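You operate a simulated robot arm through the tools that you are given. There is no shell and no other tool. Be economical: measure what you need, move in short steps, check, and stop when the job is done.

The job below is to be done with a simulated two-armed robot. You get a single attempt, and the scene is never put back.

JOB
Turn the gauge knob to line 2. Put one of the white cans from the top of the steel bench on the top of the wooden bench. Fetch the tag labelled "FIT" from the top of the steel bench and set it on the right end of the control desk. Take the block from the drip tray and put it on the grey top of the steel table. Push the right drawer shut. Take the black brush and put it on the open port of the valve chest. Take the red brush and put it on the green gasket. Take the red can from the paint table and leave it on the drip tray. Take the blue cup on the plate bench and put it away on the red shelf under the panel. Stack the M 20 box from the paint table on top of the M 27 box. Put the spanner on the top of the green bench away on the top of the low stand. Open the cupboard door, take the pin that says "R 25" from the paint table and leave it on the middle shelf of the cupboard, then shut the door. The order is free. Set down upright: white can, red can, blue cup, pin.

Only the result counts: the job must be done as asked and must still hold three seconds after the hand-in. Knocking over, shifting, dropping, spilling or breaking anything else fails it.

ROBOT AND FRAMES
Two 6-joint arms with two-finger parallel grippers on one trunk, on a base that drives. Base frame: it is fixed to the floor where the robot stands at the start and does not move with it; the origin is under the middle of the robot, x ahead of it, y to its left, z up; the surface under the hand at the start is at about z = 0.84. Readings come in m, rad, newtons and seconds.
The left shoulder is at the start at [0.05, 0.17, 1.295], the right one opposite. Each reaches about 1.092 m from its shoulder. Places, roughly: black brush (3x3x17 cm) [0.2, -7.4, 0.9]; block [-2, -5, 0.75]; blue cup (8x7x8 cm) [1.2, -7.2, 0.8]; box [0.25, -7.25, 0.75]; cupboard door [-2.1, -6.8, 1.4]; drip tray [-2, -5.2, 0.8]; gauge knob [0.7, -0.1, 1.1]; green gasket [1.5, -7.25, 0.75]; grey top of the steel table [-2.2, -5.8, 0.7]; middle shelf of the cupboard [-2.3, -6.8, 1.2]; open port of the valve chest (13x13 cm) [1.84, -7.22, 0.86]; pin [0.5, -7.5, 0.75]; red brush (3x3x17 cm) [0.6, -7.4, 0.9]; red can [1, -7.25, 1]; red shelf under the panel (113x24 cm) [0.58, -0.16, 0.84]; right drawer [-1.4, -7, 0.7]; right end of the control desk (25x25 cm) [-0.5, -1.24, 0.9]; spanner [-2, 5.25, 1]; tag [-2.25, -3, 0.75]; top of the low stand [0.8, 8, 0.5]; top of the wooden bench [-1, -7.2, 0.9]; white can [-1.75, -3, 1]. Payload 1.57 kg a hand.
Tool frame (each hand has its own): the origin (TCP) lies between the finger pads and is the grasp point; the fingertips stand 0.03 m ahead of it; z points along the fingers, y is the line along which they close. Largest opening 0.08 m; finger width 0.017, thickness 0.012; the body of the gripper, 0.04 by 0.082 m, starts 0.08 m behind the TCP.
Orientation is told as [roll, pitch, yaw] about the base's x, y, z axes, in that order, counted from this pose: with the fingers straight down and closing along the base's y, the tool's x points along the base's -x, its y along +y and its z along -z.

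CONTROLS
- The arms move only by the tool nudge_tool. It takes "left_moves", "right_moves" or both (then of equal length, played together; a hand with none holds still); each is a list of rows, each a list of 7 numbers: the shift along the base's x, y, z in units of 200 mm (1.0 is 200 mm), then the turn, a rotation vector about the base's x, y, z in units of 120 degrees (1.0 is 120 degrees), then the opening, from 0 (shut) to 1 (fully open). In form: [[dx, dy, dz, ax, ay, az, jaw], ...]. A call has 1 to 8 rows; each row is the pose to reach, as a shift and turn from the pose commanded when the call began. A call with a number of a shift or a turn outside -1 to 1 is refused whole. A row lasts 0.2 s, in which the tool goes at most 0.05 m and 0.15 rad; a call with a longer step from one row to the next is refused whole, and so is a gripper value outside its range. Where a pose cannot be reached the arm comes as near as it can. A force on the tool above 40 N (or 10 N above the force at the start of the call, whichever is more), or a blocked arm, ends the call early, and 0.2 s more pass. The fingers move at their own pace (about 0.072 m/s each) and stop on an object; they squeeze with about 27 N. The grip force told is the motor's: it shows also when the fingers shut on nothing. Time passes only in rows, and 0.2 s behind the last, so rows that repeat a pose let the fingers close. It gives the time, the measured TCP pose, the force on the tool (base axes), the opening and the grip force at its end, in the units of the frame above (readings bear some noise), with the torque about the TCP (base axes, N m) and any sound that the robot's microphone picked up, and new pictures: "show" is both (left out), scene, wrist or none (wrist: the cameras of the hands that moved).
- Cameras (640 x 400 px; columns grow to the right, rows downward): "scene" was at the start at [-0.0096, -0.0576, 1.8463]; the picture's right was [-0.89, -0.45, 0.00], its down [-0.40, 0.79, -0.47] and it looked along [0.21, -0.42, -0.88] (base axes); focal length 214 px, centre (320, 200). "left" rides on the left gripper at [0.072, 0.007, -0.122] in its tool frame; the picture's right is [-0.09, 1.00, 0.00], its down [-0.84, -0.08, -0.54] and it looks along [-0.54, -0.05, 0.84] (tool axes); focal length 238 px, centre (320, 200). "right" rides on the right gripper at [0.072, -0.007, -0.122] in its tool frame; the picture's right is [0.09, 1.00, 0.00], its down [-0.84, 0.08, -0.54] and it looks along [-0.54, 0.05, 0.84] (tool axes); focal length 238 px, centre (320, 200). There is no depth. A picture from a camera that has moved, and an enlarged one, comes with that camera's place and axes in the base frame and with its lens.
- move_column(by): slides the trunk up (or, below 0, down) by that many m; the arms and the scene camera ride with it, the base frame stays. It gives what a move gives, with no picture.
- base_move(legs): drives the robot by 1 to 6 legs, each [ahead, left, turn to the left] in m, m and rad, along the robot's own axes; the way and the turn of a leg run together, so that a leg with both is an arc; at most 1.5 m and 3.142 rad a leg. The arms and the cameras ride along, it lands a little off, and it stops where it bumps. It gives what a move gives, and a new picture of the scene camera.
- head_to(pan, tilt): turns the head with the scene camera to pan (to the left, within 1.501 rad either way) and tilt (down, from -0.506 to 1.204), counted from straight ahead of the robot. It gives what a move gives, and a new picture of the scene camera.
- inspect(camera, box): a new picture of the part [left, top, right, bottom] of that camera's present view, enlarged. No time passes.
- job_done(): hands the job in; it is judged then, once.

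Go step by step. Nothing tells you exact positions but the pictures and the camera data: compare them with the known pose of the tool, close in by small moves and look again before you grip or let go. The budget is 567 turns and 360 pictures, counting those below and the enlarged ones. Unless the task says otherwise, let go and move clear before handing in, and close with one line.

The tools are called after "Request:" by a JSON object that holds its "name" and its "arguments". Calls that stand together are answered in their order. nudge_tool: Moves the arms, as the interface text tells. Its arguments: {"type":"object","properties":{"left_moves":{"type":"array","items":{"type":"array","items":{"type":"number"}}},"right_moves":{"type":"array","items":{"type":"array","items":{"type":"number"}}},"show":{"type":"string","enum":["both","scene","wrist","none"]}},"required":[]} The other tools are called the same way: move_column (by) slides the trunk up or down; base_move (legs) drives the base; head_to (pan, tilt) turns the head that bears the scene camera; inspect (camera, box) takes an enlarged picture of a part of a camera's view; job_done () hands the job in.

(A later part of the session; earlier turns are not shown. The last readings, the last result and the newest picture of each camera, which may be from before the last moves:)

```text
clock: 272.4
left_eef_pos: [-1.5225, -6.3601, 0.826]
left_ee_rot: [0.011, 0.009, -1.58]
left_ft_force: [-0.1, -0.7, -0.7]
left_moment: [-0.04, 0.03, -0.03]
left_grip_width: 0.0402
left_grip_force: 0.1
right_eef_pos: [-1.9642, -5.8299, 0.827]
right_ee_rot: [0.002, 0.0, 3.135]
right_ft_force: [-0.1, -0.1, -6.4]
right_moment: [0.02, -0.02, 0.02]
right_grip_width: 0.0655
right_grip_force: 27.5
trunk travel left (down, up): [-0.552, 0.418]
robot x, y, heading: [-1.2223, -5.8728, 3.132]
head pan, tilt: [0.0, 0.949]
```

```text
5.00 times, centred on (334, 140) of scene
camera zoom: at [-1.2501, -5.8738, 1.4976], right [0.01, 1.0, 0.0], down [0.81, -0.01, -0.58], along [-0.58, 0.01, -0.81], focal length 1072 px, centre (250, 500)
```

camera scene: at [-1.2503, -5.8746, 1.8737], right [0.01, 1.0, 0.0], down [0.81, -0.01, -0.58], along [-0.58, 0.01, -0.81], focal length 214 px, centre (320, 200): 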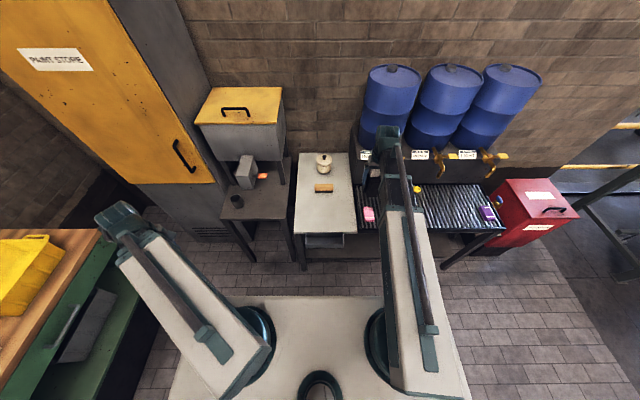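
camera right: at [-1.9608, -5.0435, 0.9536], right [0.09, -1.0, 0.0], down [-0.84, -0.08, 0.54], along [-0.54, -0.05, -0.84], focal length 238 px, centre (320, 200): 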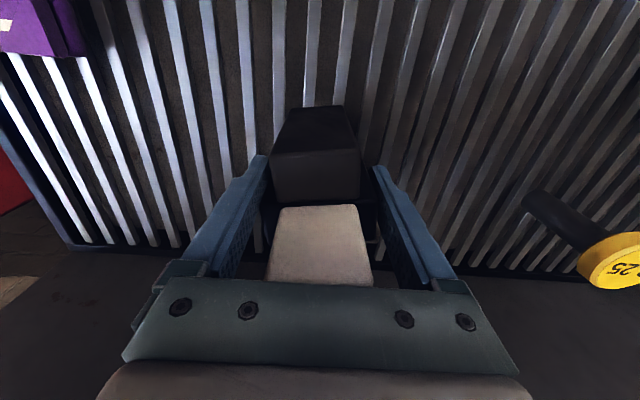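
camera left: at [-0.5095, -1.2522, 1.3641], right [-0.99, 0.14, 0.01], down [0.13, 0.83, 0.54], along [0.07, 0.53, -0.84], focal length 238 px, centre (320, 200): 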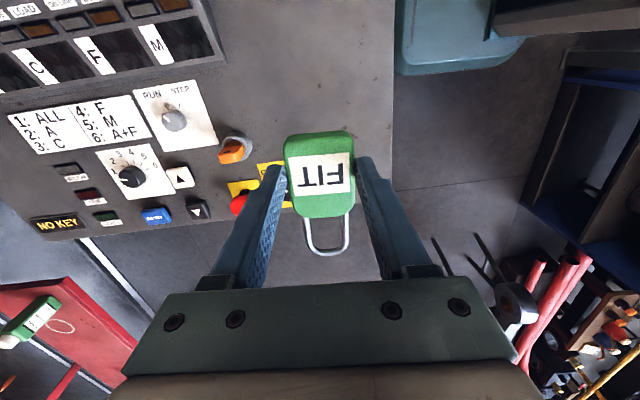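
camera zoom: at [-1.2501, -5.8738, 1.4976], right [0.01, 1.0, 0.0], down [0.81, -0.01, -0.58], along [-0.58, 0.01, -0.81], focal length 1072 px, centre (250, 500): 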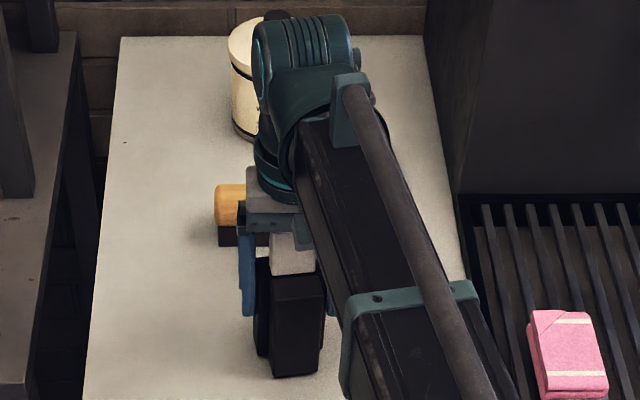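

Request:
{"name": "move_column", "arguments": {"by": -0.012}}

Request:
{"name": "move_column", "arguments": {"by": -0.01}}

Request:
{"name": "move_column", "arguments": {"by": -0.01}}

Request:
{"name": "inspect", "arguments": {"camera": "scene", "box": [270, 90, 398, 170]}}

```text
clock: 273.1
left_eef_pos: [-1.5216, -6.36, 0.8151]
left_ee_rot: [0.009, 0.008, -1.579]
left_ft_force: [1.2, 0.5, 0.5]
left_moment: [0.01, 0.02, 0.0]
left_grip_width: 0.0402
left_grip_force: 0.0
right_eef_pos: [-1.9633, -5.8292, 0.816]
right_ee_rot: [0.001, -0.001, 3.134]
right_ft_force: [1.5, 0.1, 16.9]
right_moment: [0.23, 0.38, 0.16]
right_grip_width: 0.0652
right_grip_force: 27.3
trunk travel left (down, up): [-0.54, 0.43]
robot x, y, heading: [-1.2196, -5.8751, 3.131]
head pan, tilt: [0.0, 0.949]
```

```text
clock: 273.5
left_eef_pos: [-1.5205, -6.3594, 0.8076]
left_ee_rot: [0.006, 0.009, -1.579]
left_ft_force: [0.4, 1.1, -0.3]
left_moment: [0.01, 0.02, -0.02]
left_grip_width: 0.0399
left_grip_force: 0.1
right_eef_pos: [-1.9626, -5.8295, 0.8099]
right_ee_rot: [-0.001, -0.003, 3.137]
right_ft_force: [-0.1, -0.5, 36.7]
right_moment: [-0.06, -0.23, 0.06]
right_grip_width: 0.0653
right_grip_force: 27.3
trunk travel left (down, up): [-0.533, 0.437]
robot x, y, heading: [-1.2134, -5.8757, 3.134]
head pan, tilt: [0.0, 0.949]
stopped: the force on the tool passed its limit at 87 N (the readings are from after the stop); the commanded pose is now the measured one
```

```text
clock: 273.8
left_eef_pos: [-1.5217, -6.3608, 0.8087]
left_ee_rot: [0.007, 0.009, -1.579]
left_ft_force: [-0.4, -0.5, 0.4]
left_moment: [-0.02, -0.01, 0.01]
left_grip_width: 0.0401
left_grip_force: 0.1
right_eef_pos: [-1.9625, -5.8299, 0.8095]
right_ee_rot: [0.0, -0.002, 3.137]
right_ft_force: [0.4, -0.2, 39.5]
right_moment: [-0.1, -0.14, 0.01]
right_grip_width: 0.0649
right_grip_force: 27.3
trunk travel left (down, up): [-0.533, 0.437]
robot x, y, heading: [-1.2191, -5.8738, 3.136]
head pan, tilt: [0.0, 0.949]
stopped: the force on the tool passed its limit at 64 N (the readings are from after the stop); the commanded pose is now the measured one
```

```text
5.00 times, centred on (334, 130) of scene
camera zoom: at [-1.2459, -5.8742, 1.4786], right [0.01, 1.0, 0.0], down [0.81, -0.01, -0.58], along [-0.58, 0.01, -0.81], focal length 1072 px, centre (250, 550)
```

zoom: 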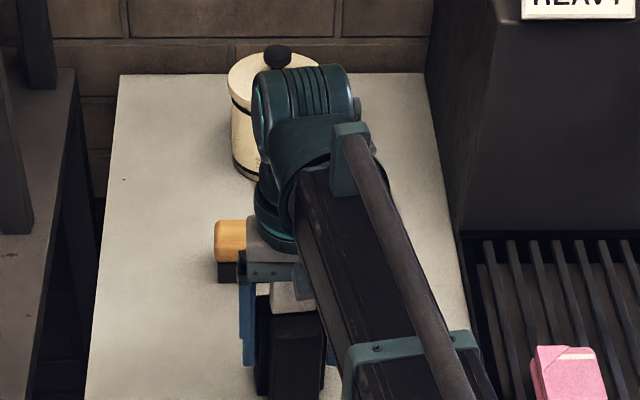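

Firmly on the top. Release and rise.

Request:
{"name": "nudge_tool", "arguments": {"right_moves": [[0, 0, 0, 0, 0, 0, 0.95], [0, 0, 0, 0, 0, 0, 1], [0, 0, 0, 0, 0, 0, 1]], "show": "none"}}

Request:
{"name": "move_column", "arguments": {"by": 0.2}}

Request:
{"name": "inspect", "arguments": {"camera": "right", "box": [0, 0, 640, 400]}}

Request:
{"name": "move_column", "arguments": {"by": 0.2}}

```text
clock: 274.6
left_eef_pos: [-1.5216, -6.3602, 0.8076]
left_ee_rot: [0.007, 0.007, -1.579]
left_ft_force: [-0.3, -0.4, 0.0]
left_moment: [0.02, 0.04, 0.01]
left_grip_width: 0.0399
left_grip_force: 0.1
right_eef_pos: [-1.9623, -5.8306, 0.81]
right_ee_rot: [0.0, -0.003, 3.133]
right_ft_force: [-0.5, -0.1, 44.4]
right_moment: [-0.02, 0.21, -0.01]
right_grip_width: 0.0798
right_grip_force: 0.0
trunk travel left (down, up): [-0.533, 0.437]
robot x, y, heading: [-1.2207, -5.8732, 3.127]
head pan, tilt: [0.0, 0.949]
```

```text
clock: 276.8
left_eef_pos: [-1.5228, -6.3598, 1.0057]
left_ee_rot: [0.011, 0.009, -1.579]
left_ft_force: [-0.2, -0.4, 0.2]
left_moment: [0.01, 0.01, 0.01]
left_grip_width: 0.0399
left_grip_force: 0.1
right_eef_pos: [-1.9654, -5.8289, 1.0075]
right_ee_rot: [0.0, -0.001, 3.135]
right_ft_force: [-0.2, -0.1, 0.5]
right_moment: [0.0, -0.01, 0.0]
right_grip_width: 0.08
right_grip_force: 0.1
trunk travel left (down, up): [-0.733, 0.237]
robot x, y, heading: [-1.2172, -5.8768, 3.133]
head pan, tilt: [0.0, 0.949]
```

```text
1.00 times, centred on (320, 200) of right (not enlarged: the box is as wide or as high as the picture)
camera zoom: at [-1.8936, -5.8228, 1.128], right [0.09, -1.0, 0.0], down [-0.84, -0.07, 0.54], along [-0.54, -0.05, -0.84], focal length 238 px, centre (320, 200)
```

zoom: 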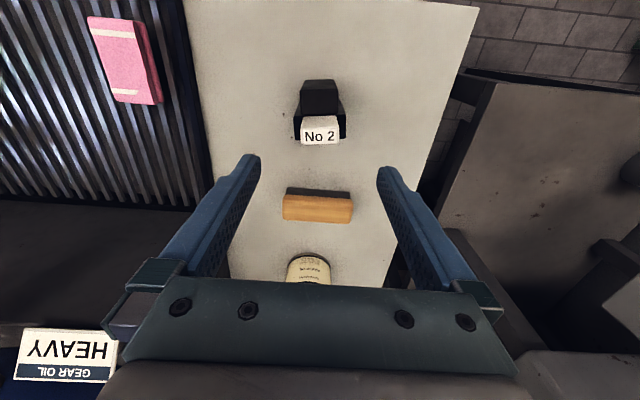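

```text
clock: 278.9
left_eef_pos: [-1.523, -6.3605, 1.2057]
left_ee_rot: [0.011, 0.008, -1.58]
left_ft_force: [1.1, 0.6, 1.0]
left_moment: [0.01, -0.03, 0.01]
left_grip_width: 0.04
left_grip_force: 0.1
right_eef_pos: [-1.9641, -5.8297, 1.2071]
right_ee_rot: [0.0, 0.001, 3.137]
right_ft_force: [0.5, -0.7, 0.4]
right_moment: [0.0, -0.03, 0.02]
right_grip_width: 0.0802
right_grip_force: 0.1
trunk travel left (down, up): [-0.933, 0.037]
robot x, y, heading: [-1.2216, -5.878, 3.14]
head pan, tilt: [0.0, 0.949]
```

Block placed. Next the cupboard: handle bar at about [-2.06, -6.55, 1.125], hinge on the far (-y) side. I stow the right hand sideways, reposition the base, and turn the left hand to point at the door.

Request:
{"name": "nudge_tool", "arguments": {"right_moves": [[0.18, 0.17, 0, 0, 0, 0, 1], [0.36, 0.34, 0, 0, 0, 0, 1], [0.54, 0.51, 0, 0, 0, 0, 1], [0.72, 0.68, 0, 0, 0, 0, 1], [0.9, 0.85, 0, 0, 0, 0, 1], [1, 1, 0, 0, 0, 0, 1]], "show": "none"}}

Request:
{"name": "nudge_tool", "arguments": {"right_moves": [[0.1, 0.2, 0, 0, 0, 0, 1], [0.2, 0.4, 0, 0, 0, 0, 1], [0.3, 0.6, 0, 0, 0, 0, 1], [0.4, 0.8, 0, 0, 0, 0, 1], [0.55, 0.95, 0, 0, 0, 0, 1], [0.75, 1, 0, 0, 0, 0, 1], [0.98, 1, 0, 0, 0, 0, 1]], "show": "none"}}

Request:
{"name": "nudge_tool", "arguments": {"right_moves": [[0.2, 0.1, 0, 0, 0, 0, 1], [0.4, 0.2, 0, 0, 0, 0, 1], [0.6, 0.3, 0, 0, 0, 0, 1], [0.8, 0.4, 0, 0, 0, 0, 1], [0.9, 0.45, 0, 0, 0, 0, 1]], "show": "none"}}

Request:
{"name": "base_move", "arguments": {"legs": [[-0.24, 0, 0], [0, 0.42, 0]]}}

Request:
{"name": "nudge_tool", "arguments": {"left_moves": [[0, 0, 0, -0.041, 0.041, -0.041, 1], [0, 0, 0, -0.082, 0.082, -0.082, 1], [0, 0, 0, -0.123, 0.123, -0.123, 1], [0, 0, 0, -0.165, 0.165, -0.165, 1], [0, 0, 0, -0.206, 0.206, -0.206, 1], [0, 0, 0, -0.247, 0.247, -0.247, 1], [0, 0, 0, -0.2885, 0.2885, -0.2885, 1]], "show": "none"}}

Request:
{"name": "nudge_tool", "arguments": {"left_moves": [[0, 0, 0, -0.041, 0.041, -0.041, 1], [0, 0, 0, -0.082, 0.082, -0.082, 1], [0, 0, 0, -0.123, 0.123, -0.123, 1], [0, 0, 0, -0.165, 0.165, -0.165, 1], [0, 0, 0, -0.206, 0.206, -0.206, 1], [0, 0, 0, -0.247, 0.247, -0.247, 1], [0, 0, 0, -0.2885, 0.2885, -0.2885, 1]], "show": "both"}}

```text
clock: 280.3
left_eef_pos: [-1.5221, -6.3599, 1.2077]
left_ee_rot: [0.008, 0.008, -1.58]
left_ft_force: [0.0, 0.2, -0.6]
left_moment: [-0.02, 0.01, 0.0]
left_grip_width: 0.0397
left_grip_force: 0.0
right_eef_pos: [-1.7632, -5.6308, 1.2078]
right_ee_rot: [0.002, 0.0, 3.136]
right_ft_force: [0.5, 0.6, 0.3]
right_moment: [-0.01, -0.03, -0.01]
right_grip_width: 0.08
right_grip_force: 0.1
trunk travel left (down, up): [-0.933, 0.037]
robot x, y, heading: [-1.2169, -5.871, 3.13]
head pan, tilt: [0.0, 0.949]
```

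```text
clock: 281.9
left_eef_pos: [-1.5221, -6.36, 1.2079]
left_ee_rot: [0.009, 0.009, -1.579]
left_ft_force: [0.2, 0.1, 0.6]
left_moment: [0.02, -0.01, 0.01]
left_grip_width: 0.0402
left_grip_force: 0.0
right_eef_pos: [-1.5678, -5.4296, 1.2072]
right_ee_rot: [-0.001, 0.0, 3.135]
right_ft_force: [-0.4, 0.1, -0.6]
right_moment: [0.02, 0.02, 0.0]
right_grip_width: 0.0798
right_grip_force: 0.0
trunk travel left (down, up): [-0.933, 0.037]
robot x, y, heading: [-1.2178, -5.8713, 3.133]
head pan, tilt: [0.0, 0.949]
```

```text
clock: 283.1
left_eef_pos: [-1.5237, -6.3599, 1.207]
left_ee_rot: [0.009, 0.009, -1.577]
left_ft_force: [0.4, -0.3, 0.4]
left_moment: [0.05, 0.03, 0.0]
left_grip_width: 0.0398
left_grip_force: 0.0
right_eef_pos: [-1.3963, -5.3166, 1.2074]
right_ee_rot: [0.003, 0.001, 3.137]
right_ft_force: [0.3, -0.2, 0.1]
right_moment: [-0.03, -0.03, 0.0]
right_grip_width: 0.08
right_grip_force: 0.0
right hand out of reach, approached as far as the arm can: row 1, 2, 3, 4, 5
trunk travel left (down, up): [-0.933, 0.037]
robot x, y, heading: [-1.2154, -5.8722, 3.137]
head pan, tilt: [0.0, 0.949]
```

```text
clock: 287.1
left_eef_pos: [-1.2964, -6.7757, 1.207]
left_ee_rot: [0.009, 0.009, -1.591]
left_ft_force: [0.5, 0.1, -0.9]
left_moment: [0.04, 0.01, 0.0]
left_grip_width: 0.0403
left_grip_force: 0.1
right_eef_pos: [-1.1631, -5.7334, 1.2082]
right_ee_rot: [0.003, 0.002, 3.127]
right_ft_force: [-0.4, 0.5, -0.3]
right_moment: [0.0, 0.01, 0.02]
right_grip_width: 0.0801
right_grip_force: 0.0
trunk travel left (down, up): [-0.933, 0.037]
robot x, y, heading: [-0.9898, -6.2902, 3.129]
head pan, tilt: [0.0, 0.949]
camera scene: at [-1.02, -6.2917, 1.8782], right [0.02, 1.0, 0.0], down [0.81, -0.01, -0.58], along [-0.58, 0.01, -0.81], focal length 214 px, centre (320, 200)
```

scene: 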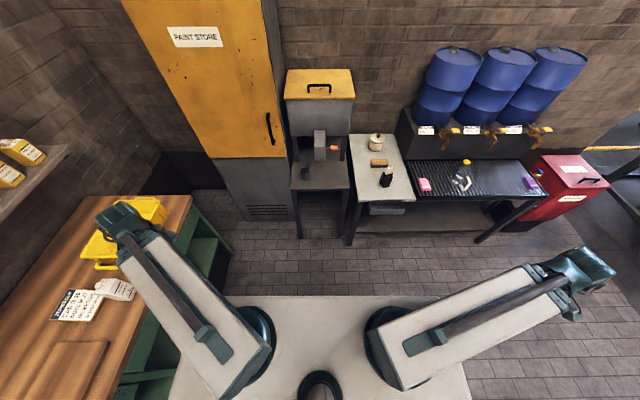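

```text
refused: row 4 steps farther than a row can; nothing moved
```

```text
refused: row 4 steps farther than a row can; nothing moved
```

Request:
{"name": "nudge_tool", "arguments": {"left_moves": [[0, 0, 0, -0.041, 0.041, -0.041, 1], [0, 0, 0, -0.082, 0.082, -0.082, 1], [0, 0, 0, -0.123, 0.123, -0.123, 1], [0, 0, 0, -0.164, 0.164, -0.164, 1], [0, 0, 0, -0.205, 0.205, -0.205, 1], [0, 0, 0, -0.246, 0.246, -0.246, 1], [0, 0, 0, -0.287, 0.287, -0.287, 1]], "show": "none"}}

Request:
{"name": "nudge_tool", "arguments": {"left_moves": [[-0.1, 0.1, 0, -0.041, 0.041, -0.041, 1], [-0.2, 0.2, 0, -0.082, 0.082, -0.082, 1], [-0.3, 0.3, 0, -0.123, 0.123, -0.123, 1], [-0.4, 0.4, 0, -0.164, 0.164, -0.164, 1], [-0.5, 0.5, 0, -0.205, 0.205, -0.205, 1], [-0.6, 0.6, 0, -0.246, 0.246, -0.246, 1], [-0.7, 0.7, 0, -0.287, 0.287, -0.287, 1]], "show": "both"}}

```text
clock: 288.6
left_eef_pos: [-1.3647, -6.8988, 1.2783]
left_ee_rot: [-0.435, -0.723, -2.059]
left_ft_force: [0.0, 0.2, -0.4]
left_moment: [-0.02, -0.01, 0.03]
left_grip_width: 0.08
left_grip_force: 0.0
left hand out of reach, approached as far as the arm can: row 1, 2, 3, 4, 5, 6, 7
right_eef_pos: [-1.1638, -5.7331, 1.2071]
right_ee_rot: [0.002, 0.003, 3.127]
right_ft_force: [-1.1, 0.9, 0.3]
right_moment: [-0.01, 0.03, 0.03]
right_grip_width: 0.08
right_grip_force: 0.1
trunk travel left (down, up): [-0.933, 0.037]
robot x, y, heading: [-0.9921, -6.2941, 3.126]
head pan, tilt: [0.0, 0.949]
```

```text
clock: 290.2
left_eef_pos: [-1.5167, -6.7816, 1.4235]
left_ee_rot: [0.596, -1.55, 2.564]
left_ft_force: [0.3, 0.1, 0.0]
left_moment: [0.01, 0.05, 0.02]
left_grip_width: 0.08
left_grip_force: 0.0
left hand out of reach, approached as far as the arm can: row 1, 2, 3, 4, 5, 6, 7
right_eef_pos: [-1.1622, -5.7332, 1.2075]
right_ee_rot: [0.001, 0.002, 3.126]
right_ft_force: [0.0, 0.0, -0.4]
right_moment: [0.02, 0.05, -0.03]
right_grip_width: 0.0804
right_grip_force: 0.1
trunk travel left (down, up): [-0.933, 0.037]
robot x, y, heading: [-0.9915, -6.2915, 3.125]
head pan, tilt: [0.0, 0.949]
camera scene: at [-1.0202, -6.2902, 1.8782], right [0.02, 1.0, 0.0], down [0.81, -0.01, -0.58], along [-0.58, 0.01, -0.81], focal length 214 px, centre (320, 200)
camera left: at [-1.3913, -6.7866, 1.3537], right [0.01, -0.99, 0.1], down [0.53, 0.1, 0.85], along [-0.85, 0.04, 0.52], focal length 238 px, centre (320, 200)
```

scene: 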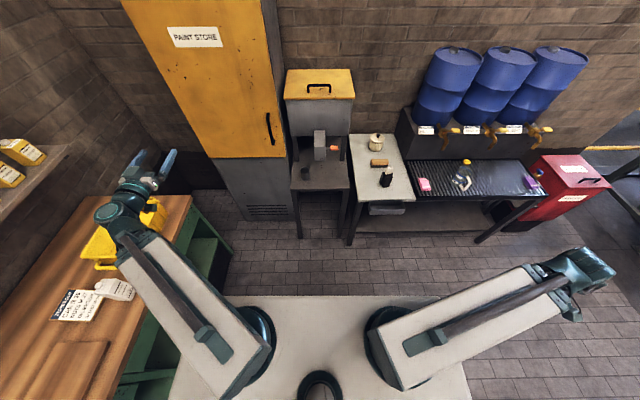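
left: 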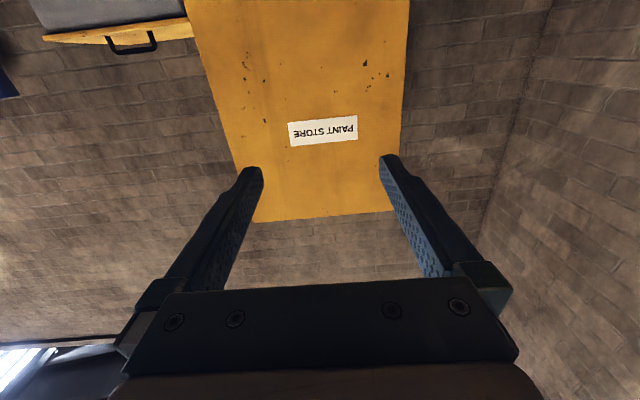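

Request:
{"name": "nudge_tool", "arguments": {"left_moves": [[-0.2, 0.1, 0, 0, 0, 0, 1], [-0.4, 0.2, 0, 0, 0, 0, 1], [-0.6, 0.3, 0, 0, 0, 0, 1], [-0.8, 0.4, 0, 0, 0, 0, 1], [-1, 0.5, 0, 0, 0, 0, 1]], "show": "none"}}

Request:
{"name": "nudge_tool", "arguments": {"left_moves": [[-0.2, 0.12, 0, 0, 0, 0, 1], [-0.4, 0.24, 0, 0, 0, 0, 1], [-0.6, 0.36, 0, 0, 0, 0, 1], [-0.8, 0.48, 0, 0, 0, 0, 1], [-1, 0.6, 0, 0, 0, 0, 1]], "show": "none"}}

Request:
{"name": "move_column", "arguments": {"by": -0.29}}

Request:
{"name": "inspect", "arguments": {"camera": "left", "box": [0, 0, 640, 400]}}

Request:
{"name": "inspect", "arguments": {"camera": "scene", "box": [80, 0, 400, 200]}}

```text
clock: 291.4
left_eef_pos: [-1.718, -6.6823, 1.4223]
left_ee_rot: [0.485, -1.548, 2.674]
left_ft_force: [-0.7, -0.2, 0.3]
left_moment: [-0.04, -0.03, -0.01]
left_grip_width: 0.0802
left_grip_force: 0.0
right_eef_pos: [-1.163, -5.7315, 1.207]
right_ee_rot: [0.001, 0.003, 3.128]
right_ft_force: [-0.2, 0.7, 0.4]
right_moment: [-0.01, -0.02, -0.02]
right_grip_width: 0.08
right_grip_force: 0.0
trunk travel left (down, up): [-0.933, 0.037]
robot x, y, heading: [-0.9864, -6.2907, 3.128]
head pan, tilt: [0.0, 0.949]
```

```text
clock: 292.6
left_eef_pos: [-1.9148, -6.5616, 1.4244]
left_ee_rot: [0.587, -1.55, 2.573]
left_ft_force: [0.2, -0.1, -0.2]
left_moment: [-0.05, -0.01, -0.01]
left_grip_width: 0.08
left_grip_force: 0.0
right_eef_pos: [-1.1629, -5.7313, 1.2065]
right_ee_rot: [0.001, 0.002, 3.127]
right_ft_force: [-1.1, 0.5, 0.7]
right_moment: [-0.01, 0.02, 0.01]
right_grip_width: 0.0802
right_grip_force: 0.0
trunk travel left (down, up): [-0.933, 0.037]
robot x, y, heading: [-0.9866, -6.2924, 3.127]
head pan, tilt: [0.0, 0.949]
```

```text
clock: 295.6
left_eef_pos: [-1.9138, -6.5632, 1.133]
left_ee_rot: [0.61, -1.554, 2.546]
left_ft_force: [-0.6, -0.2, 0.0]
left_moment: [-0.02, -0.02, 0.02]
left_grip_width: 0.0796
left_grip_force: 0.1
right_eef_pos: [-1.1614, -5.733, 0.9162]
right_ee_rot: [0.0, 0.003, 3.128]
right_ft_force: [0.3, -0.5, 0.8]
right_moment: [0.02, 0.0, 0.02]
right_grip_width: 0.0802
right_grip_force: 0.0
trunk travel left (down, up): [-0.643, 0.327]
robot x, y, heading: [-0.9899, -6.2916, 3.125]
head pan, tilt: [0.0, 0.949]
```

```text
1.00 times, centred on (320, 200) of left (not enlarged: the box is as wide or as high as the picture)
camera zoom: at [-1.7885, -6.5679, 1.064], right [0.02, -0.99, 0.1], down [0.53, 0.09, 0.84], along [-0.85, 0.04, 0.53], focal length 238 px, centre (320, 200)
```

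zoom: 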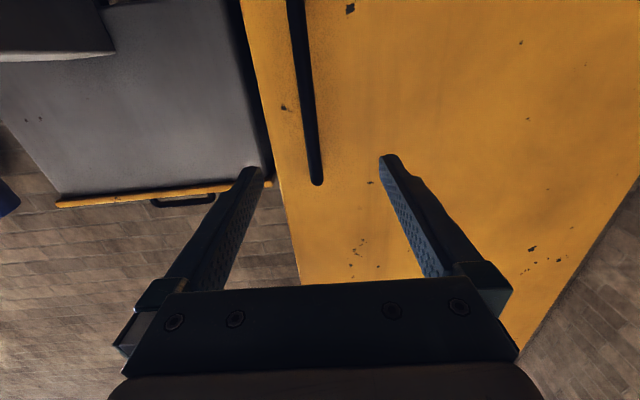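

```text
2.00 times, centred on (240, 100) of scene
camera zoom: at [-1.02, -6.2905, 1.5882], right [0.02, 1.0, 0.0], down [0.81, -0.01, -0.58], along [-0.58, 0.01, -0.81], focal length 429 px, centre (480, 400)
```

zoom: 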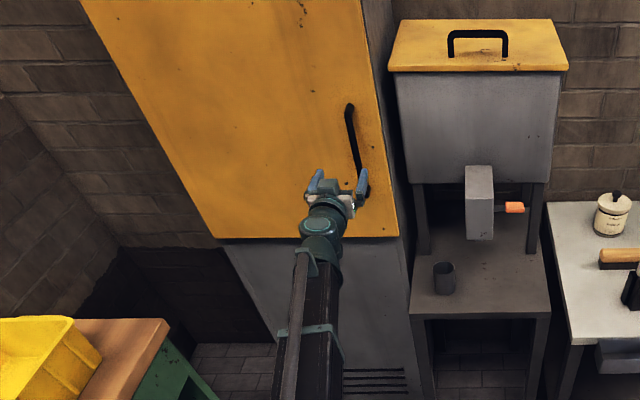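

Request:
{"name": "nudge_tool", "arguments": {"left_moves": [[-0.2, 0.03, 0, 0, 0, 0, 1], [-0.4, 0.03, 0, 0, 0, 0, 1], [-0.58, 0.03, 0, 0, 0, 0, 1], [-0.58, 0.03, 0, 0, 0, 0, 1]], "show": "both"}}

```text
clock: 296.6
left_eef_pos: [-2.0318, -6.5557, 1.1343]
left_ee_rot: [0.663, -1.552, 2.495]
left_ft_force: [0.3, 0.2, 0.2]
left_moment: [0.01, 0.02, -0.01]
left_grip_width: 0.08
left_grip_force: 0.1
right_eef_pos: [-1.1627, -5.7323, 0.9173]
right_ee_rot: [0.002, 0.002, 3.128]
right_ft_force: [-0.6, 0.2, -0.1]
right_moment: [-0.03, 0.0, 0.01]
right_grip_width: 0.0801
right_grip_force: 0.0
trunk travel left (down, up): [-0.643, 0.327]
robot x, y, heading: [-0.9907, -6.2907, 3.13]
head pan, tilt: [0.0, 0.949]
camera scene: at [-1.0201, -6.2904, 1.5882], right [0.02, 1.0, 0.0], down [0.81, -0.01, -0.58], along [-0.58, 0.01, -0.81], focal length 214 px, centre (320, 200)
camera left: at [-1.9044, -6.5618, 1.064], right [0.02, -0.99, 0.1], down [0.53, 0.1, 0.84], along [-0.85, 0.04, 0.53], focal length 238 px, centre (320, 200)
```

scene: 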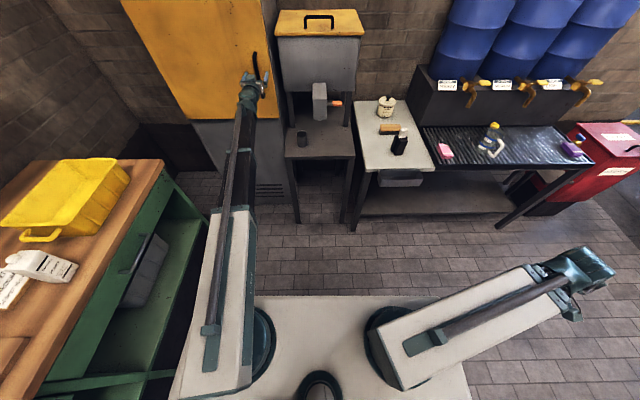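
left: 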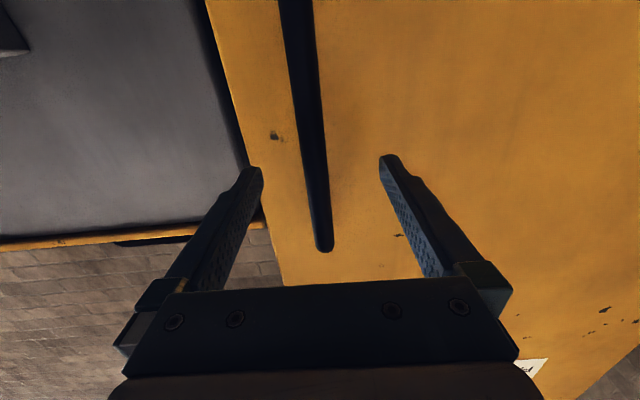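

Request:
{"name": "nudge_tool", "arguments": {"left_moves": [[-0.05, 0.02, 0, 0, 0, 0, 1], [-0.1, 0.02, 0, 0, 0, 0, 1], [-0.1, 0.02, 0, 0, 0, 0, 0.5], [-0.1, 0.02, 0, 0, 0, 0, 0], [-0.1, 0.02, 0, 0, 0, 0, 0], [-0.1, 0.02, 0, 0, 0, 0, 0]], "show": "wrist"}}

```text
clock: 298.0
left_eef_pos: [-2.0497, -6.5542, 1.1342]
left_ee_rot: [0.558, -1.553, 2.603]
left_ft_force: [-1.7, -4.7, 1.2]
left_moment: [0.39, 0.01, 0.04]
left_grip_width: 0.0156
left_grip_force: 31.4
right_eef_pos: [-1.1626, -5.732, 0.9172]
right_ee_rot: [0.001, 0.0, 3.127]
right_ft_force: [0.0, 0.1, 0.1]
right_moment: [0.02, 0.05, -0.03]
right_grip_width: 0.0801
right_grip_force: 0.2
trunk travel left (down, up): [-0.643, 0.327]
robot x, y, heading: [-0.9857, -6.2923, 3.13]
head pan, tilt: [0.0, 0.949]
camera left: at [-1.9245, -6.5596, 1.0639], right [0.02, -0.99, 0.1], down [0.53, 0.09, 0.84], along [-0.85, 0.04, 0.53], focal length 238 px, centre (320, 200)
```

left: 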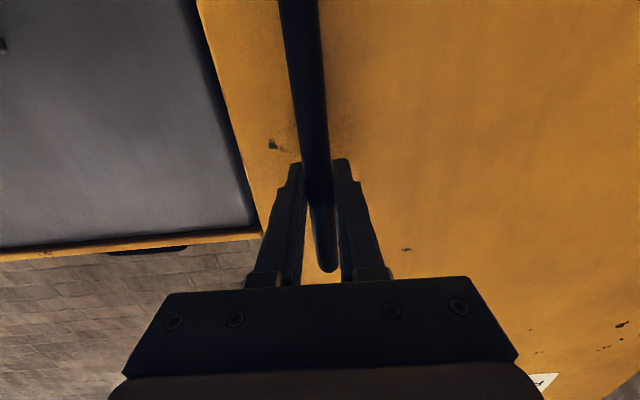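

Bar gripped. I pull the door along its arc (hinge ≈ [-2.1, -7.01]).

Request:
{"name": "nudge_tool", "arguments": {"left_moves": [[0.198, -0.0285, 0, 0, 0, 0, 0], [0.3925, -0.0765, 0, 0, 0, 0, 0], [0.5825, -0.14, 0, 0, 0, 0, 0], [0.7655, -0.2215, 0, 0, 0, 0, 0], [0.941, -0.318, 0, 0, 0, 0, 0]], "show": "both"}}

```text
clock: 299.2
left_eef_pos: [-1.8597, -6.6197, 1.1349]
left_ee_rot: [0.573, -1.551, 2.586]
left_ft_force: [-4.4, -9.2, 8.1]
left_moment: [0.2, 0.62, 0.19]
left_grip_width: 0.0155
left_grip_force: 31.1
right_eef_pos: [-1.1623, -5.7329, 0.9177]
right_ee_rot: [0.001, 0.002, 3.128]
right_ft_force: [-0.7, -0.6, 0.6]
right_moment: [-0.04, 0.01, -0.04]
right_grip_width: 0.08
right_grip_force: 0.1
trunk travel left (down, up): [-0.643, 0.327]
robot x, y, heading: [-0.9852, -6.2907, 3.123]
head pan, tilt: [0.0, 0.949]
camera scene: at [-1.0196, -6.2918, 1.5883], right [0.02, 1.0, 0.0], down [0.81, -0.01, -0.58], along [-0.58, 0.01, -0.81], focal length 214 px, centre (320, 200)
camera left: at [-1.7356, -6.6242, 1.0639], right [0.02, -0.99, 0.1], down [0.53, 0.1, 0.84], along [-0.85, 0.04, 0.53], focal length 238 px, centre (320, 200)
```

scene: 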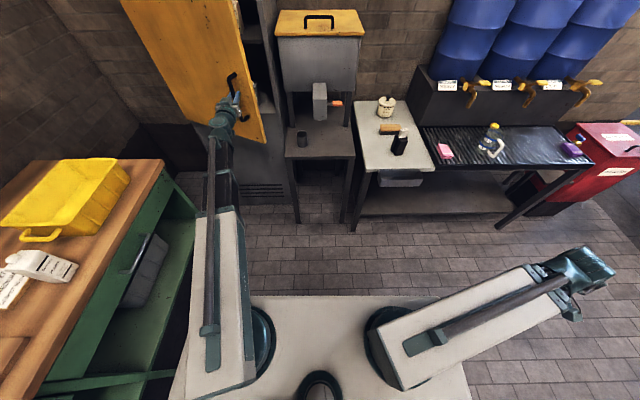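
left: 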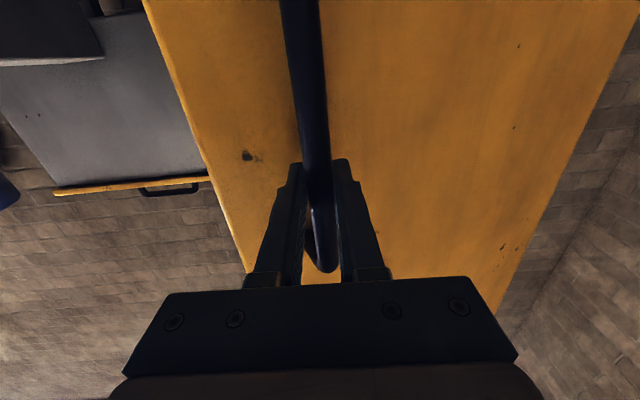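

Request:
{"name": "nudge_tool", "arguments": {"left_moves": [[0.166, -0.1115, 0, 0, 0, 0, 0], [0.322, -0.237, 0, 0, 0, 0, 0], [0.467, -0.3755, 0, 0, 0, 0, 0], [0.6, -0.526, 0, 0, 0, 0, 0], [0.717, -0.687, 0, 0, 0, 0, 0]], "show": "scene"}}

```text
clock: 300.4
left_eef_pos: [-1.7171, -6.7535, 1.1327]
left_ee_rot: [0.585, -1.552, 2.573]
left_ft_force: [-1.7, -1.5, 0.6]
left_moment: [0.2, 0.48, 0.23]
left_grip_width: 0.0159
left_grip_force: 31.3
right_eef_pos: [-1.1608, -5.7342, 0.9174]
right_ee_rot: [0.002, 0.002, 3.127]
right_ft_force: [0.8, -0.1, -0.2]
right_moment: [-0.02, -0.03, -0.02]
right_grip_width: 0.0798
right_grip_force: 0.1
trunk travel left (down, up): [-0.643, 0.327]
robot x, y, heading: [-0.9849, -6.2902, 3.126]
head pan, tilt: [0.0, 0.949]
camera scene: at [-1.0198, -6.2911, 1.5881], right [0.02, 1.0, 0.0], down [0.81, -0.01, -0.58], along [-0.58, 0.01, -0.81], focal length 214 px, centre (320, 200)
```

scene: 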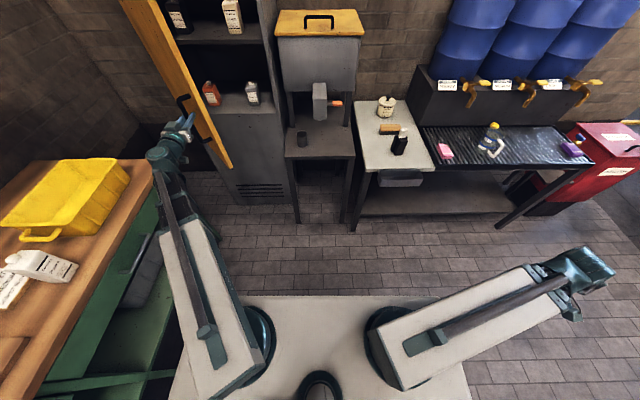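

Request:
{"name": "nudge_tool", "arguments": {"left_moves": [[0.0985, -0.18, 0, 0, 0, 0, 0], [0.187, -0.36, 0, 0, 0, 0, 0], [0.26, -0.5465, 0, 0, 0, 0, 0], [0.315, -0.7375, 0, 0, 0, 0, 0], [0.34, -0.85, 0, 0, 0, 0, 0]], "show": "both"}}

```text
clock: 301.6
left_eef_pos: [-1.6498, -6.9263, 1.1343]
left_ee_rot: [0.589, -1.554, 2.572]
left_ft_force: [9.3, 1.5, -9.7]
left_moment: [0.11, 0.03, 0.16]
left_grip_width: 0.016
left_grip_force: 31.6
right_eef_pos: [-1.1625, -5.7326, 0.9186]
right_ee_rot: [0.002, 0.001, 3.128]
right_ft_force: [-0.2, 1.0, -0.7]
right_moment: [-0.02, 0.02, 0.0]
right_grip_width: 0.08
right_grip_force: 0.0
trunk travel left (down, up): [-0.643, 0.327]
robot x, y, heading: [-0.9851, -6.2902, 3.123]
head pan, tilt: [0.0, 0.949]
camera scene: at [-1.0196, -6.2916, 1.5883], right [0.02, 1.0, 0.0], down [0.81, -0.01, -0.58], along [-0.58, 0.01, -0.81], focal length 214 px, centre (320, 200)
camera left: at [-1.5236, -6.9317, 1.0638], right [0.02, -0.99, 0.1], down [0.53, 0.1, 0.84], along [-0.85, 0.04, 0.53], focal length 238 px, centre (320, 200)
```

scene: 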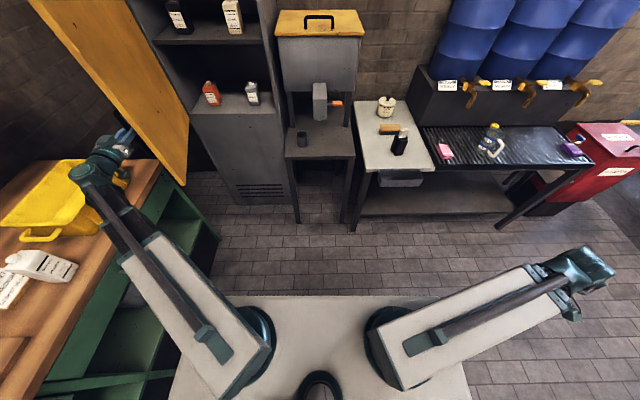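
left: 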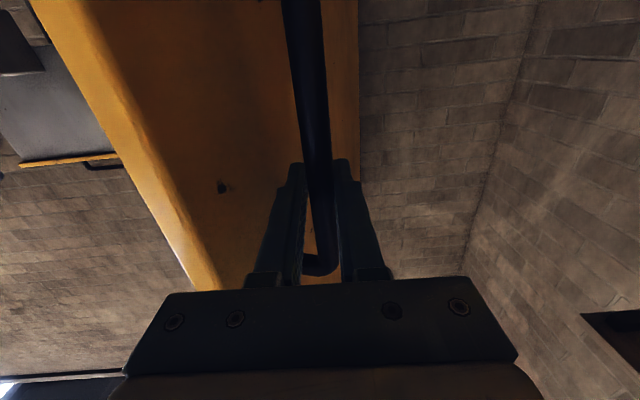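

Door is open ~73°. I release gently, back off, and raise.

Request:
{"name": "nudge_tool", "arguments": {"left_moves": [[0, 0, 0, 0, 0, 0, 0.4], [0, 0, 0, 0, 0, 0, 0.5], [0, 0, 0, 0, 0, 0, 0.5], [0.2, 0, 0, 0, 0, 0, 0.5], [0.4, 0, 0, 0, 0, 0, 0.5], [0.6, 0.05, 0, 0, 0, 0, 0.5], [0.8, 0.1, 0, 0, 0, 0, 0.5]], "show": "scene"}}

Request:
{"name": "move_column", "arguments": {"by": 0.3}}

```text
clock: 303.2
left_eef_pos: [-1.4865, -6.901, 1.1331]
left_ee_rot: [0.61, -1.552, 2.548]
left_ft_force: [0.6, 0.7, 0.2]
left_moment: [-0.04, 0.03, 0.02]
left_grip_width: 0.0399
left_grip_force: 0.1
right_eef_pos: [-1.1623, -5.7334, 0.9171]
right_ee_rot: [0.004, 0.002, 3.126]
right_ft_force: [1.2, 0.2, 0.8]
right_moment: [0.01, -0.03, -0.01]
right_grip_width: 0.0799
right_grip_force: 0.1
trunk travel left (down, up): [-0.643, 0.327]
robot x, y, heading: [-0.9881, -6.2893, 3.121]
head pan, tilt: [0.0, 0.949]
camera scene: at [-1.0197, -6.2903, 1.5882], right [0.02, 1.0, 0.0], down [0.81, -0.01, -0.58], along [-0.58, 0.01, -0.81], focal length 214 px, centre (320, 200)
```

scene: 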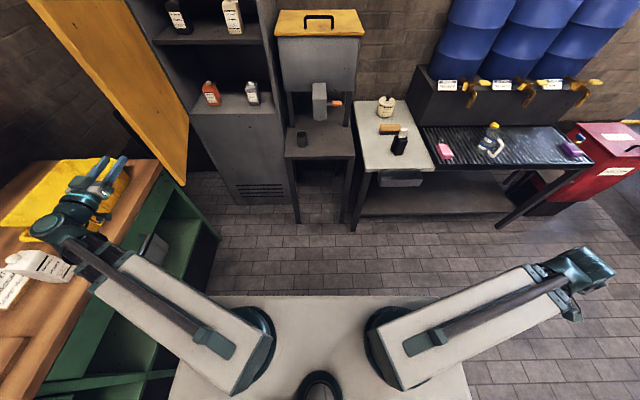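

```text
clock: 306.2
left_eef_pos: [-1.4869, -6.9014, 1.4349]
left_ee_rot: [0.587, -1.552, 2.572]
left_ft_force: [0.4, -0.7, 0.2]
left_moment: [0.01, -0.02, 0.03]
left_grip_width: 0.04
left_grip_force: 0.0
right_eef_pos: [-1.1626, -5.7315, 1.2174]
right_ee_rot: [0.0, 0.003, 3.126]
right_ft_force: [-0.6, -0.2, 0.6]
right_moment: [0.03, -0.03, 0.02]
right_grip_width: 0.0802
right_grip_force: 0.1
trunk travel left (down, up): [-0.943, 0.027]
robot x, y, heading: [-0.9865, -6.2924, 3.123]
head pan, tilt: [0.0, 0.949]
```

Request:
{"name": "head_to", "arguments": {"pan": 0.3, "tilt": 0.55}}

Request:
{"name": "inspect", "arguments": {"camera": "scene", "box": [200, 60, 456, 220]}}

```text
clock: 307.0
left_eef_pos: [-1.4873, -6.9024, 1.4336]
left_ee_rot: [0.588, -1.551, 2.571]
left_ft_force: [-0.1, 0.1, 1.1]
left_moment: [-0.01, -0.02, 0.05]
left_grip_width: 0.0399
left_grip_force: 0.0
right_eef_pos: [-1.1631, -5.7333, 1.2167]
right_ee_rot: [0.001, 0.002, 3.127]
right_ft_force: [-0.1, -0.8, -0.5]
right_moment: [-0.01, -0.02, 0.0]
right_grip_width: 0.0802
right_grip_force: 0.0
trunk travel left (down, up): [-0.943, 0.027]
robot x, y, heading: [-0.9889, -6.289, 3.122]
head pan, tilt: [0.3, 0.55]
camera scene: at [-1.0335, -6.3168, 1.921], right [-0.28, 0.96, 0.0], down [0.5, 0.15, -0.85], along [-0.82, -0.24, -0.52], focal length 214 px, centre (320, 200)
```

scene: 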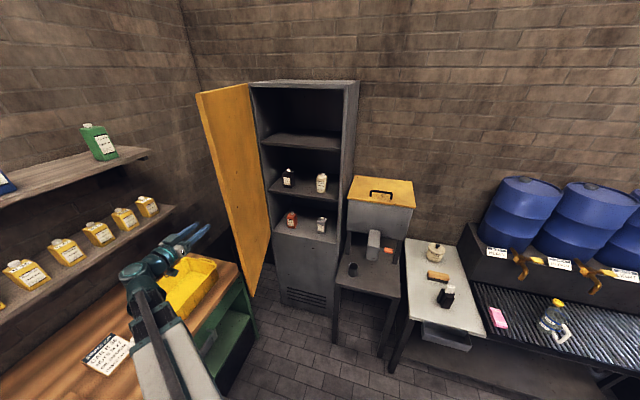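

```text
2.50 times, centred on (328, 140) of scene
camera zoom: at [-1.0335, -6.3168, 1.921], right [-0.28, 0.96, 0.0], down [0.5, 0.15, -0.85], along [-0.82, -0.24, -0.52], focal length 536 px, centre (300, 350)
```

zoom: 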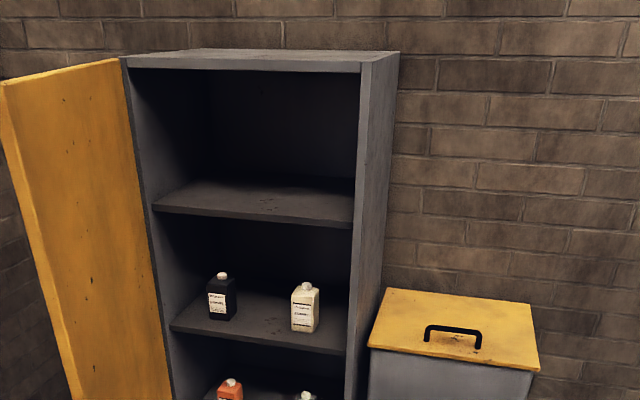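

Middle shelf is at z≈1.26 with a free gap at y≈-6.755 between two bottles. Now I leave for the paint table.

Request:
{"name": "base_move", "arguments": {"legs": [[-0.25, 0, 0], [0, -0.6, 0], [0, 0, 1.57], [0, 1.15, 0]]}}

Request:
{"name": "head_to", "arguments": {"pan": 0, "tilt": 0.7}}

```text
clock: 321.1
left_eef_pos: [0.9898, -6.2415, 1.4338]
left_ee_rot: [0.572, -1.553, -2.157]
left_ft_force: [-0.7, -0.5, 0.5]
left_moment: [0.01, -0.02, 0.0]
left_grip_width: 0.0399
left_grip_force: 0.0
right_eef_pos: [-0.1678, -5.8807, 1.2176]
right_ee_rot: [0.001, 0.0, -1.616]
right_ft_force: [0.5, 0.0, 0.1]
right_moment: [0.0, 0.03, 0.0]
right_grip_width: 0.0798
right_grip_force: 0.1
trunk travel left (down, up): [-0.943, 0.027]
robot x, y, heading: [0.3969, -5.7269, -1.62]
head pan, tilt: [0.3, 0.55]
camera scene: at [0.4213, -5.7718, 1.9211], right [-0.97, -0.25, 0.0], down [-0.13, 0.51, -0.85], along [0.21, -0.83, -0.52], focal length 214 px, centre (320, 200)
```

scene: 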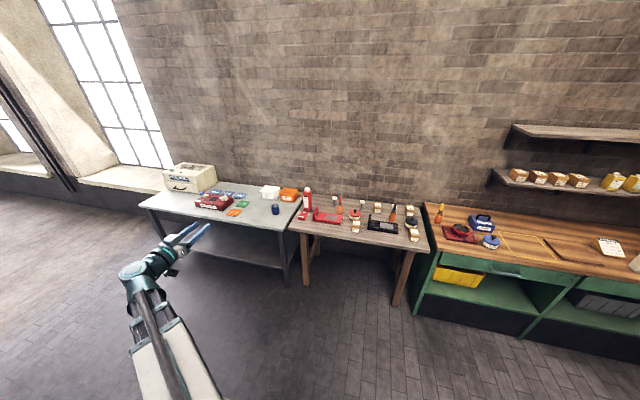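

```text
clock: 321.9
left_eef_pos: [0.99, -6.2421, 1.4338]
left_ee_rot: [0.586, -1.553, -2.173]
left_ft_force: [-0.4, 0.5, -0.1]
left_moment: [0.0, 0.03, 0.02]
left_grip_width: 0.0401
left_grip_force: 0.0
right_eef_pos: [-0.1684, -5.8815, 1.2178]
right_ee_rot: [0.003, 0.002, -1.617]
right_ft_force: [-0.8, 0.3, 0.0]
right_moment: [-0.01, 0.03, -0.04]
right_grip_width: 0.0801
right_grip_force: 0.1
trunk travel left (down, up): [-0.943, 0.027]
robot x, y, heading: [0.3972, -5.722, -1.621]
head pan, tilt: [0.0, 0.7]
camera scene: at [0.3944, -5.7697, 1.908], right [-1.0, 0.05, 0.0], down [0.03, 0.64, -0.77], along [-0.04, -0.76, -0.64], focal length 214 px, centre (320, 200)
```

scene: 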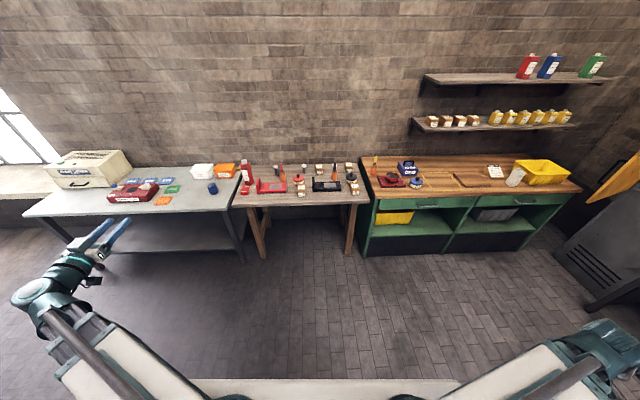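

Request:
{"name": "inspect", "arguments": {"camera": "scene", "box": [232, 150, 376, 240]}}

Request:
{"name": "inspect", "arguments": {"camera": "scene", "box": [20, 140, 244, 280]}}

```text
4.44 times, centred on (304, 195) of scene
camera zoom: at [0.3944, -5.7697, 1.908], right [-1.0, 0.05, 0.0], down [0.03, 0.64, -0.77], along [-0.04, -0.76, -0.64], focal length 953 px, centre (391, 222)
```

zoom: 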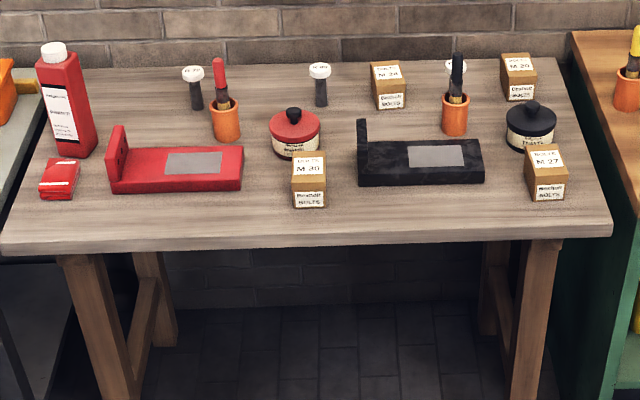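

```text
2.86 times, centred on (132, 210) of scene
camera zoom: at [0.3944, -5.7697, 1.908], right [-1.0, 0.05, 0.0], down [0.03, 0.64, -0.77], along [-0.04, -0.76, -0.64], focal length 613 px, centre (857, 171)
```

zoom: 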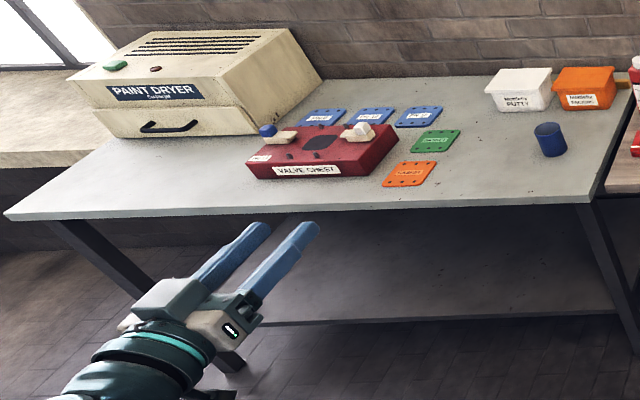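

Request:
{"name": "inspect", "arguments": {"camera": "scene", "box": [268, 160, 316, 200]}}

Request:
{"name": "inspect", "arguments": {"camera": "scene", "box": [314, 158, 362, 198]}}

```text
10.00 times, centred on (292, 180) of scene
camera zoom: at [0.3944, -5.7697, 1.908], right [-1.0, 0.05, 0.0], down [0.03, 0.64, -0.77], along [-0.04, -0.76, -0.64], focal length 2145 px, centre (600, 400)
```

zoom: 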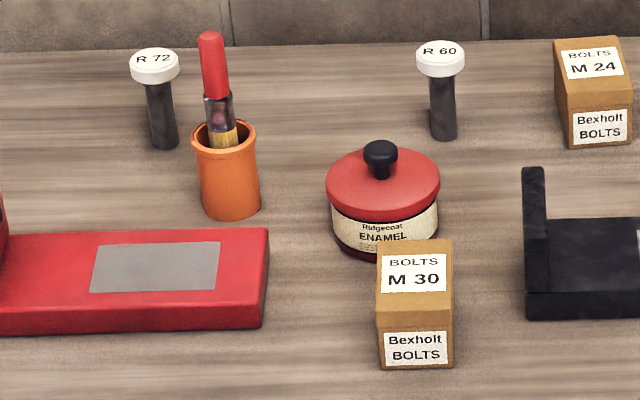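

```text
10.00 times, centred on (338, 178) of scene
camera zoom: at [0.3944, -5.7697, 1.908], right [-1.0, 0.05, 0.0], down [0.03, 0.64, -0.77], along [-0.04, -0.76, -0.64], focal length 2145 px, centre (140, 420)
```

zoom: 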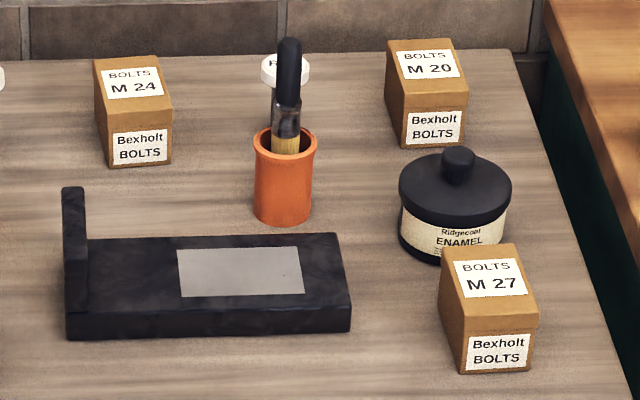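

Pins visible: R 72, R 60, and the third (behind the black brush) should be R 25; M 20 back right, M 27 front right. I roll the left hand 180° so its camera is on top, for laying brushes flat.

Request:
{"name": "nudge_tool", "arguments": {"left_moves": [[0, 0, 0, 0, 0.071, 0, 1], [0, 0, 0, 0, 0.142, 0, 1], [0, 0, 0, 0, 0.213, 0, 1], [0, 0, 0, 0, 0.284, 0, 1], [0, 0, 0, 0, 0.355, 0, 1], [0, 0, 0, 0, 0.426, 0, 1], [0, 0, 0, 0, 0.497, 0, 1]], "show": "none"}}

Request:
{"name": "nudge_tool", "arguments": {"left_moves": [[0, 0, 0, 0, 0.071, 0, 1], [0, 0, 0, 0, 0.142, 0, 1], [0, 0, 0, 0, 0.213, 0, 1], [0, 0, 0, 0, 0.284, 0, 1], [0, 0, 0, 0, 0.355, 0, 1], [0, 0, 0, 0, 0.426, 0, 1], [0, 0, 0, 0, 0.497, 0, 1]], "show": "none"}}

Request:
{"name": "nudge_tool", "arguments": {"left_moves": [[0, 0, 0, 0, 0.071, 0, 1], [0, 0, 0, 0, 0.142, 0, 1], [0, 0, 0, 0, 0.213, 0, 1], [0, 0, 0, 0, 0.284, 0, 1], [0, 0, 0, 0, 0.355, 0, 1], [0, 0, 0, 0, 0.426, 0, 1], [0, 0, 0, 0, 0.497, 0, 1]], "show": "wrist"}}

```text
clock: 323.4
left_eef_pos: [0.9889, -6.2414, 1.4384]
left_ee_rot: [-1.574, -0.537, -0.019]
left_ft_force: [0.5, 0.0, -0.1]
left_moment: [0.04, 0.01, 0.02]
left_grip_width: 0.08
left_grip_force: 0.0
left hand out of reach, approached as far as the arm can: row 5, 6, 7
right_eef_pos: [-0.1699, -5.8803, 1.2172]
right_ee_rot: [0.001, 0.004, -1.616]
right_ft_force: [1.0, -0.1, -0.2]
right_moment: [0.02, 0.0, 0.01]
right_grip_width: 0.0799
right_grip_force: 0.1
trunk travel left (down, up): [-0.943, 0.027]
robot x, y, heading: [0.393, -5.7247, -1.622]
head pan, tilt: [0.0, 0.7]
```

```text
clock: 325.1
left_eef_pos: [0.9893, -6.2412, 1.4402]
left_ee_rot: [-1.593, 0.504, -0.017]
left_ft_force: [-0.2, -0.2, 0.4]
left_moment: [0.01, 0.0, -0.01]
left_grip_width: 0.0801
left_grip_force: 0.1
left hand out of reach, approached as far as the arm can: row 6, 7
right_eef_pos: [-0.1689, -5.8809, 1.2174]
right_ee_rot: [0.003, 0.0, -1.616]
right_ft_force: [-0.3, -0.4, 0.2]
right_moment: [0.02, 0.0, 0.02]
right_grip_width: 0.08
right_grip_force: 0.1
trunk travel left (down, up): [-0.943, 0.027]
robot x, y, heading: [0.396, -5.7268, -1.619]
head pan, tilt: [0.0, 0.7]
```

```text
clock: 326.6
left_eef_pos: [0.9892, -6.2418, 1.4398]
left_ee_rot: [-2.137, 1.538, -0.552]
left_ft_force: [0.6, 0.2, 1.3]
left_moment: [0.04, -0.02, -0.01]
left_grip_width: 0.08
left_grip_force: 0.1
right_eef_pos: [-0.1684, -5.8816, 1.2182]
right_ee_rot: [0.002, 0.003, -1.616]
right_ft_force: [-0.5, -0.2, -0.1]
right_moment: [-0.01, 0.0, 0.01]
right_grip_width: 0.0799
right_grip_force: 0.0
trunk travel left (down, up): [-0.943, 0.027]
robot x, y, heading: [0.3923, -5.7234, -1.621]
head pan, tilt: [0.0, 0.7]
camera left: at [0.9815, -6.1189, 1.5106], right [-0.99, -0.02, -0.12], down [0.09, 0.53, -0.84], along [0.08, -0.85, -0.52], focal length 238 px, centre (320, 200)
```

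left: 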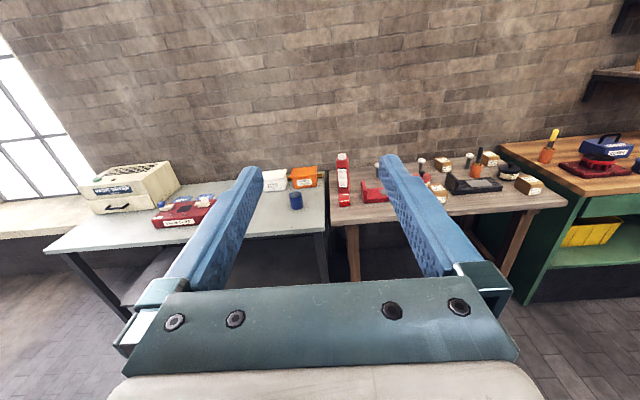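

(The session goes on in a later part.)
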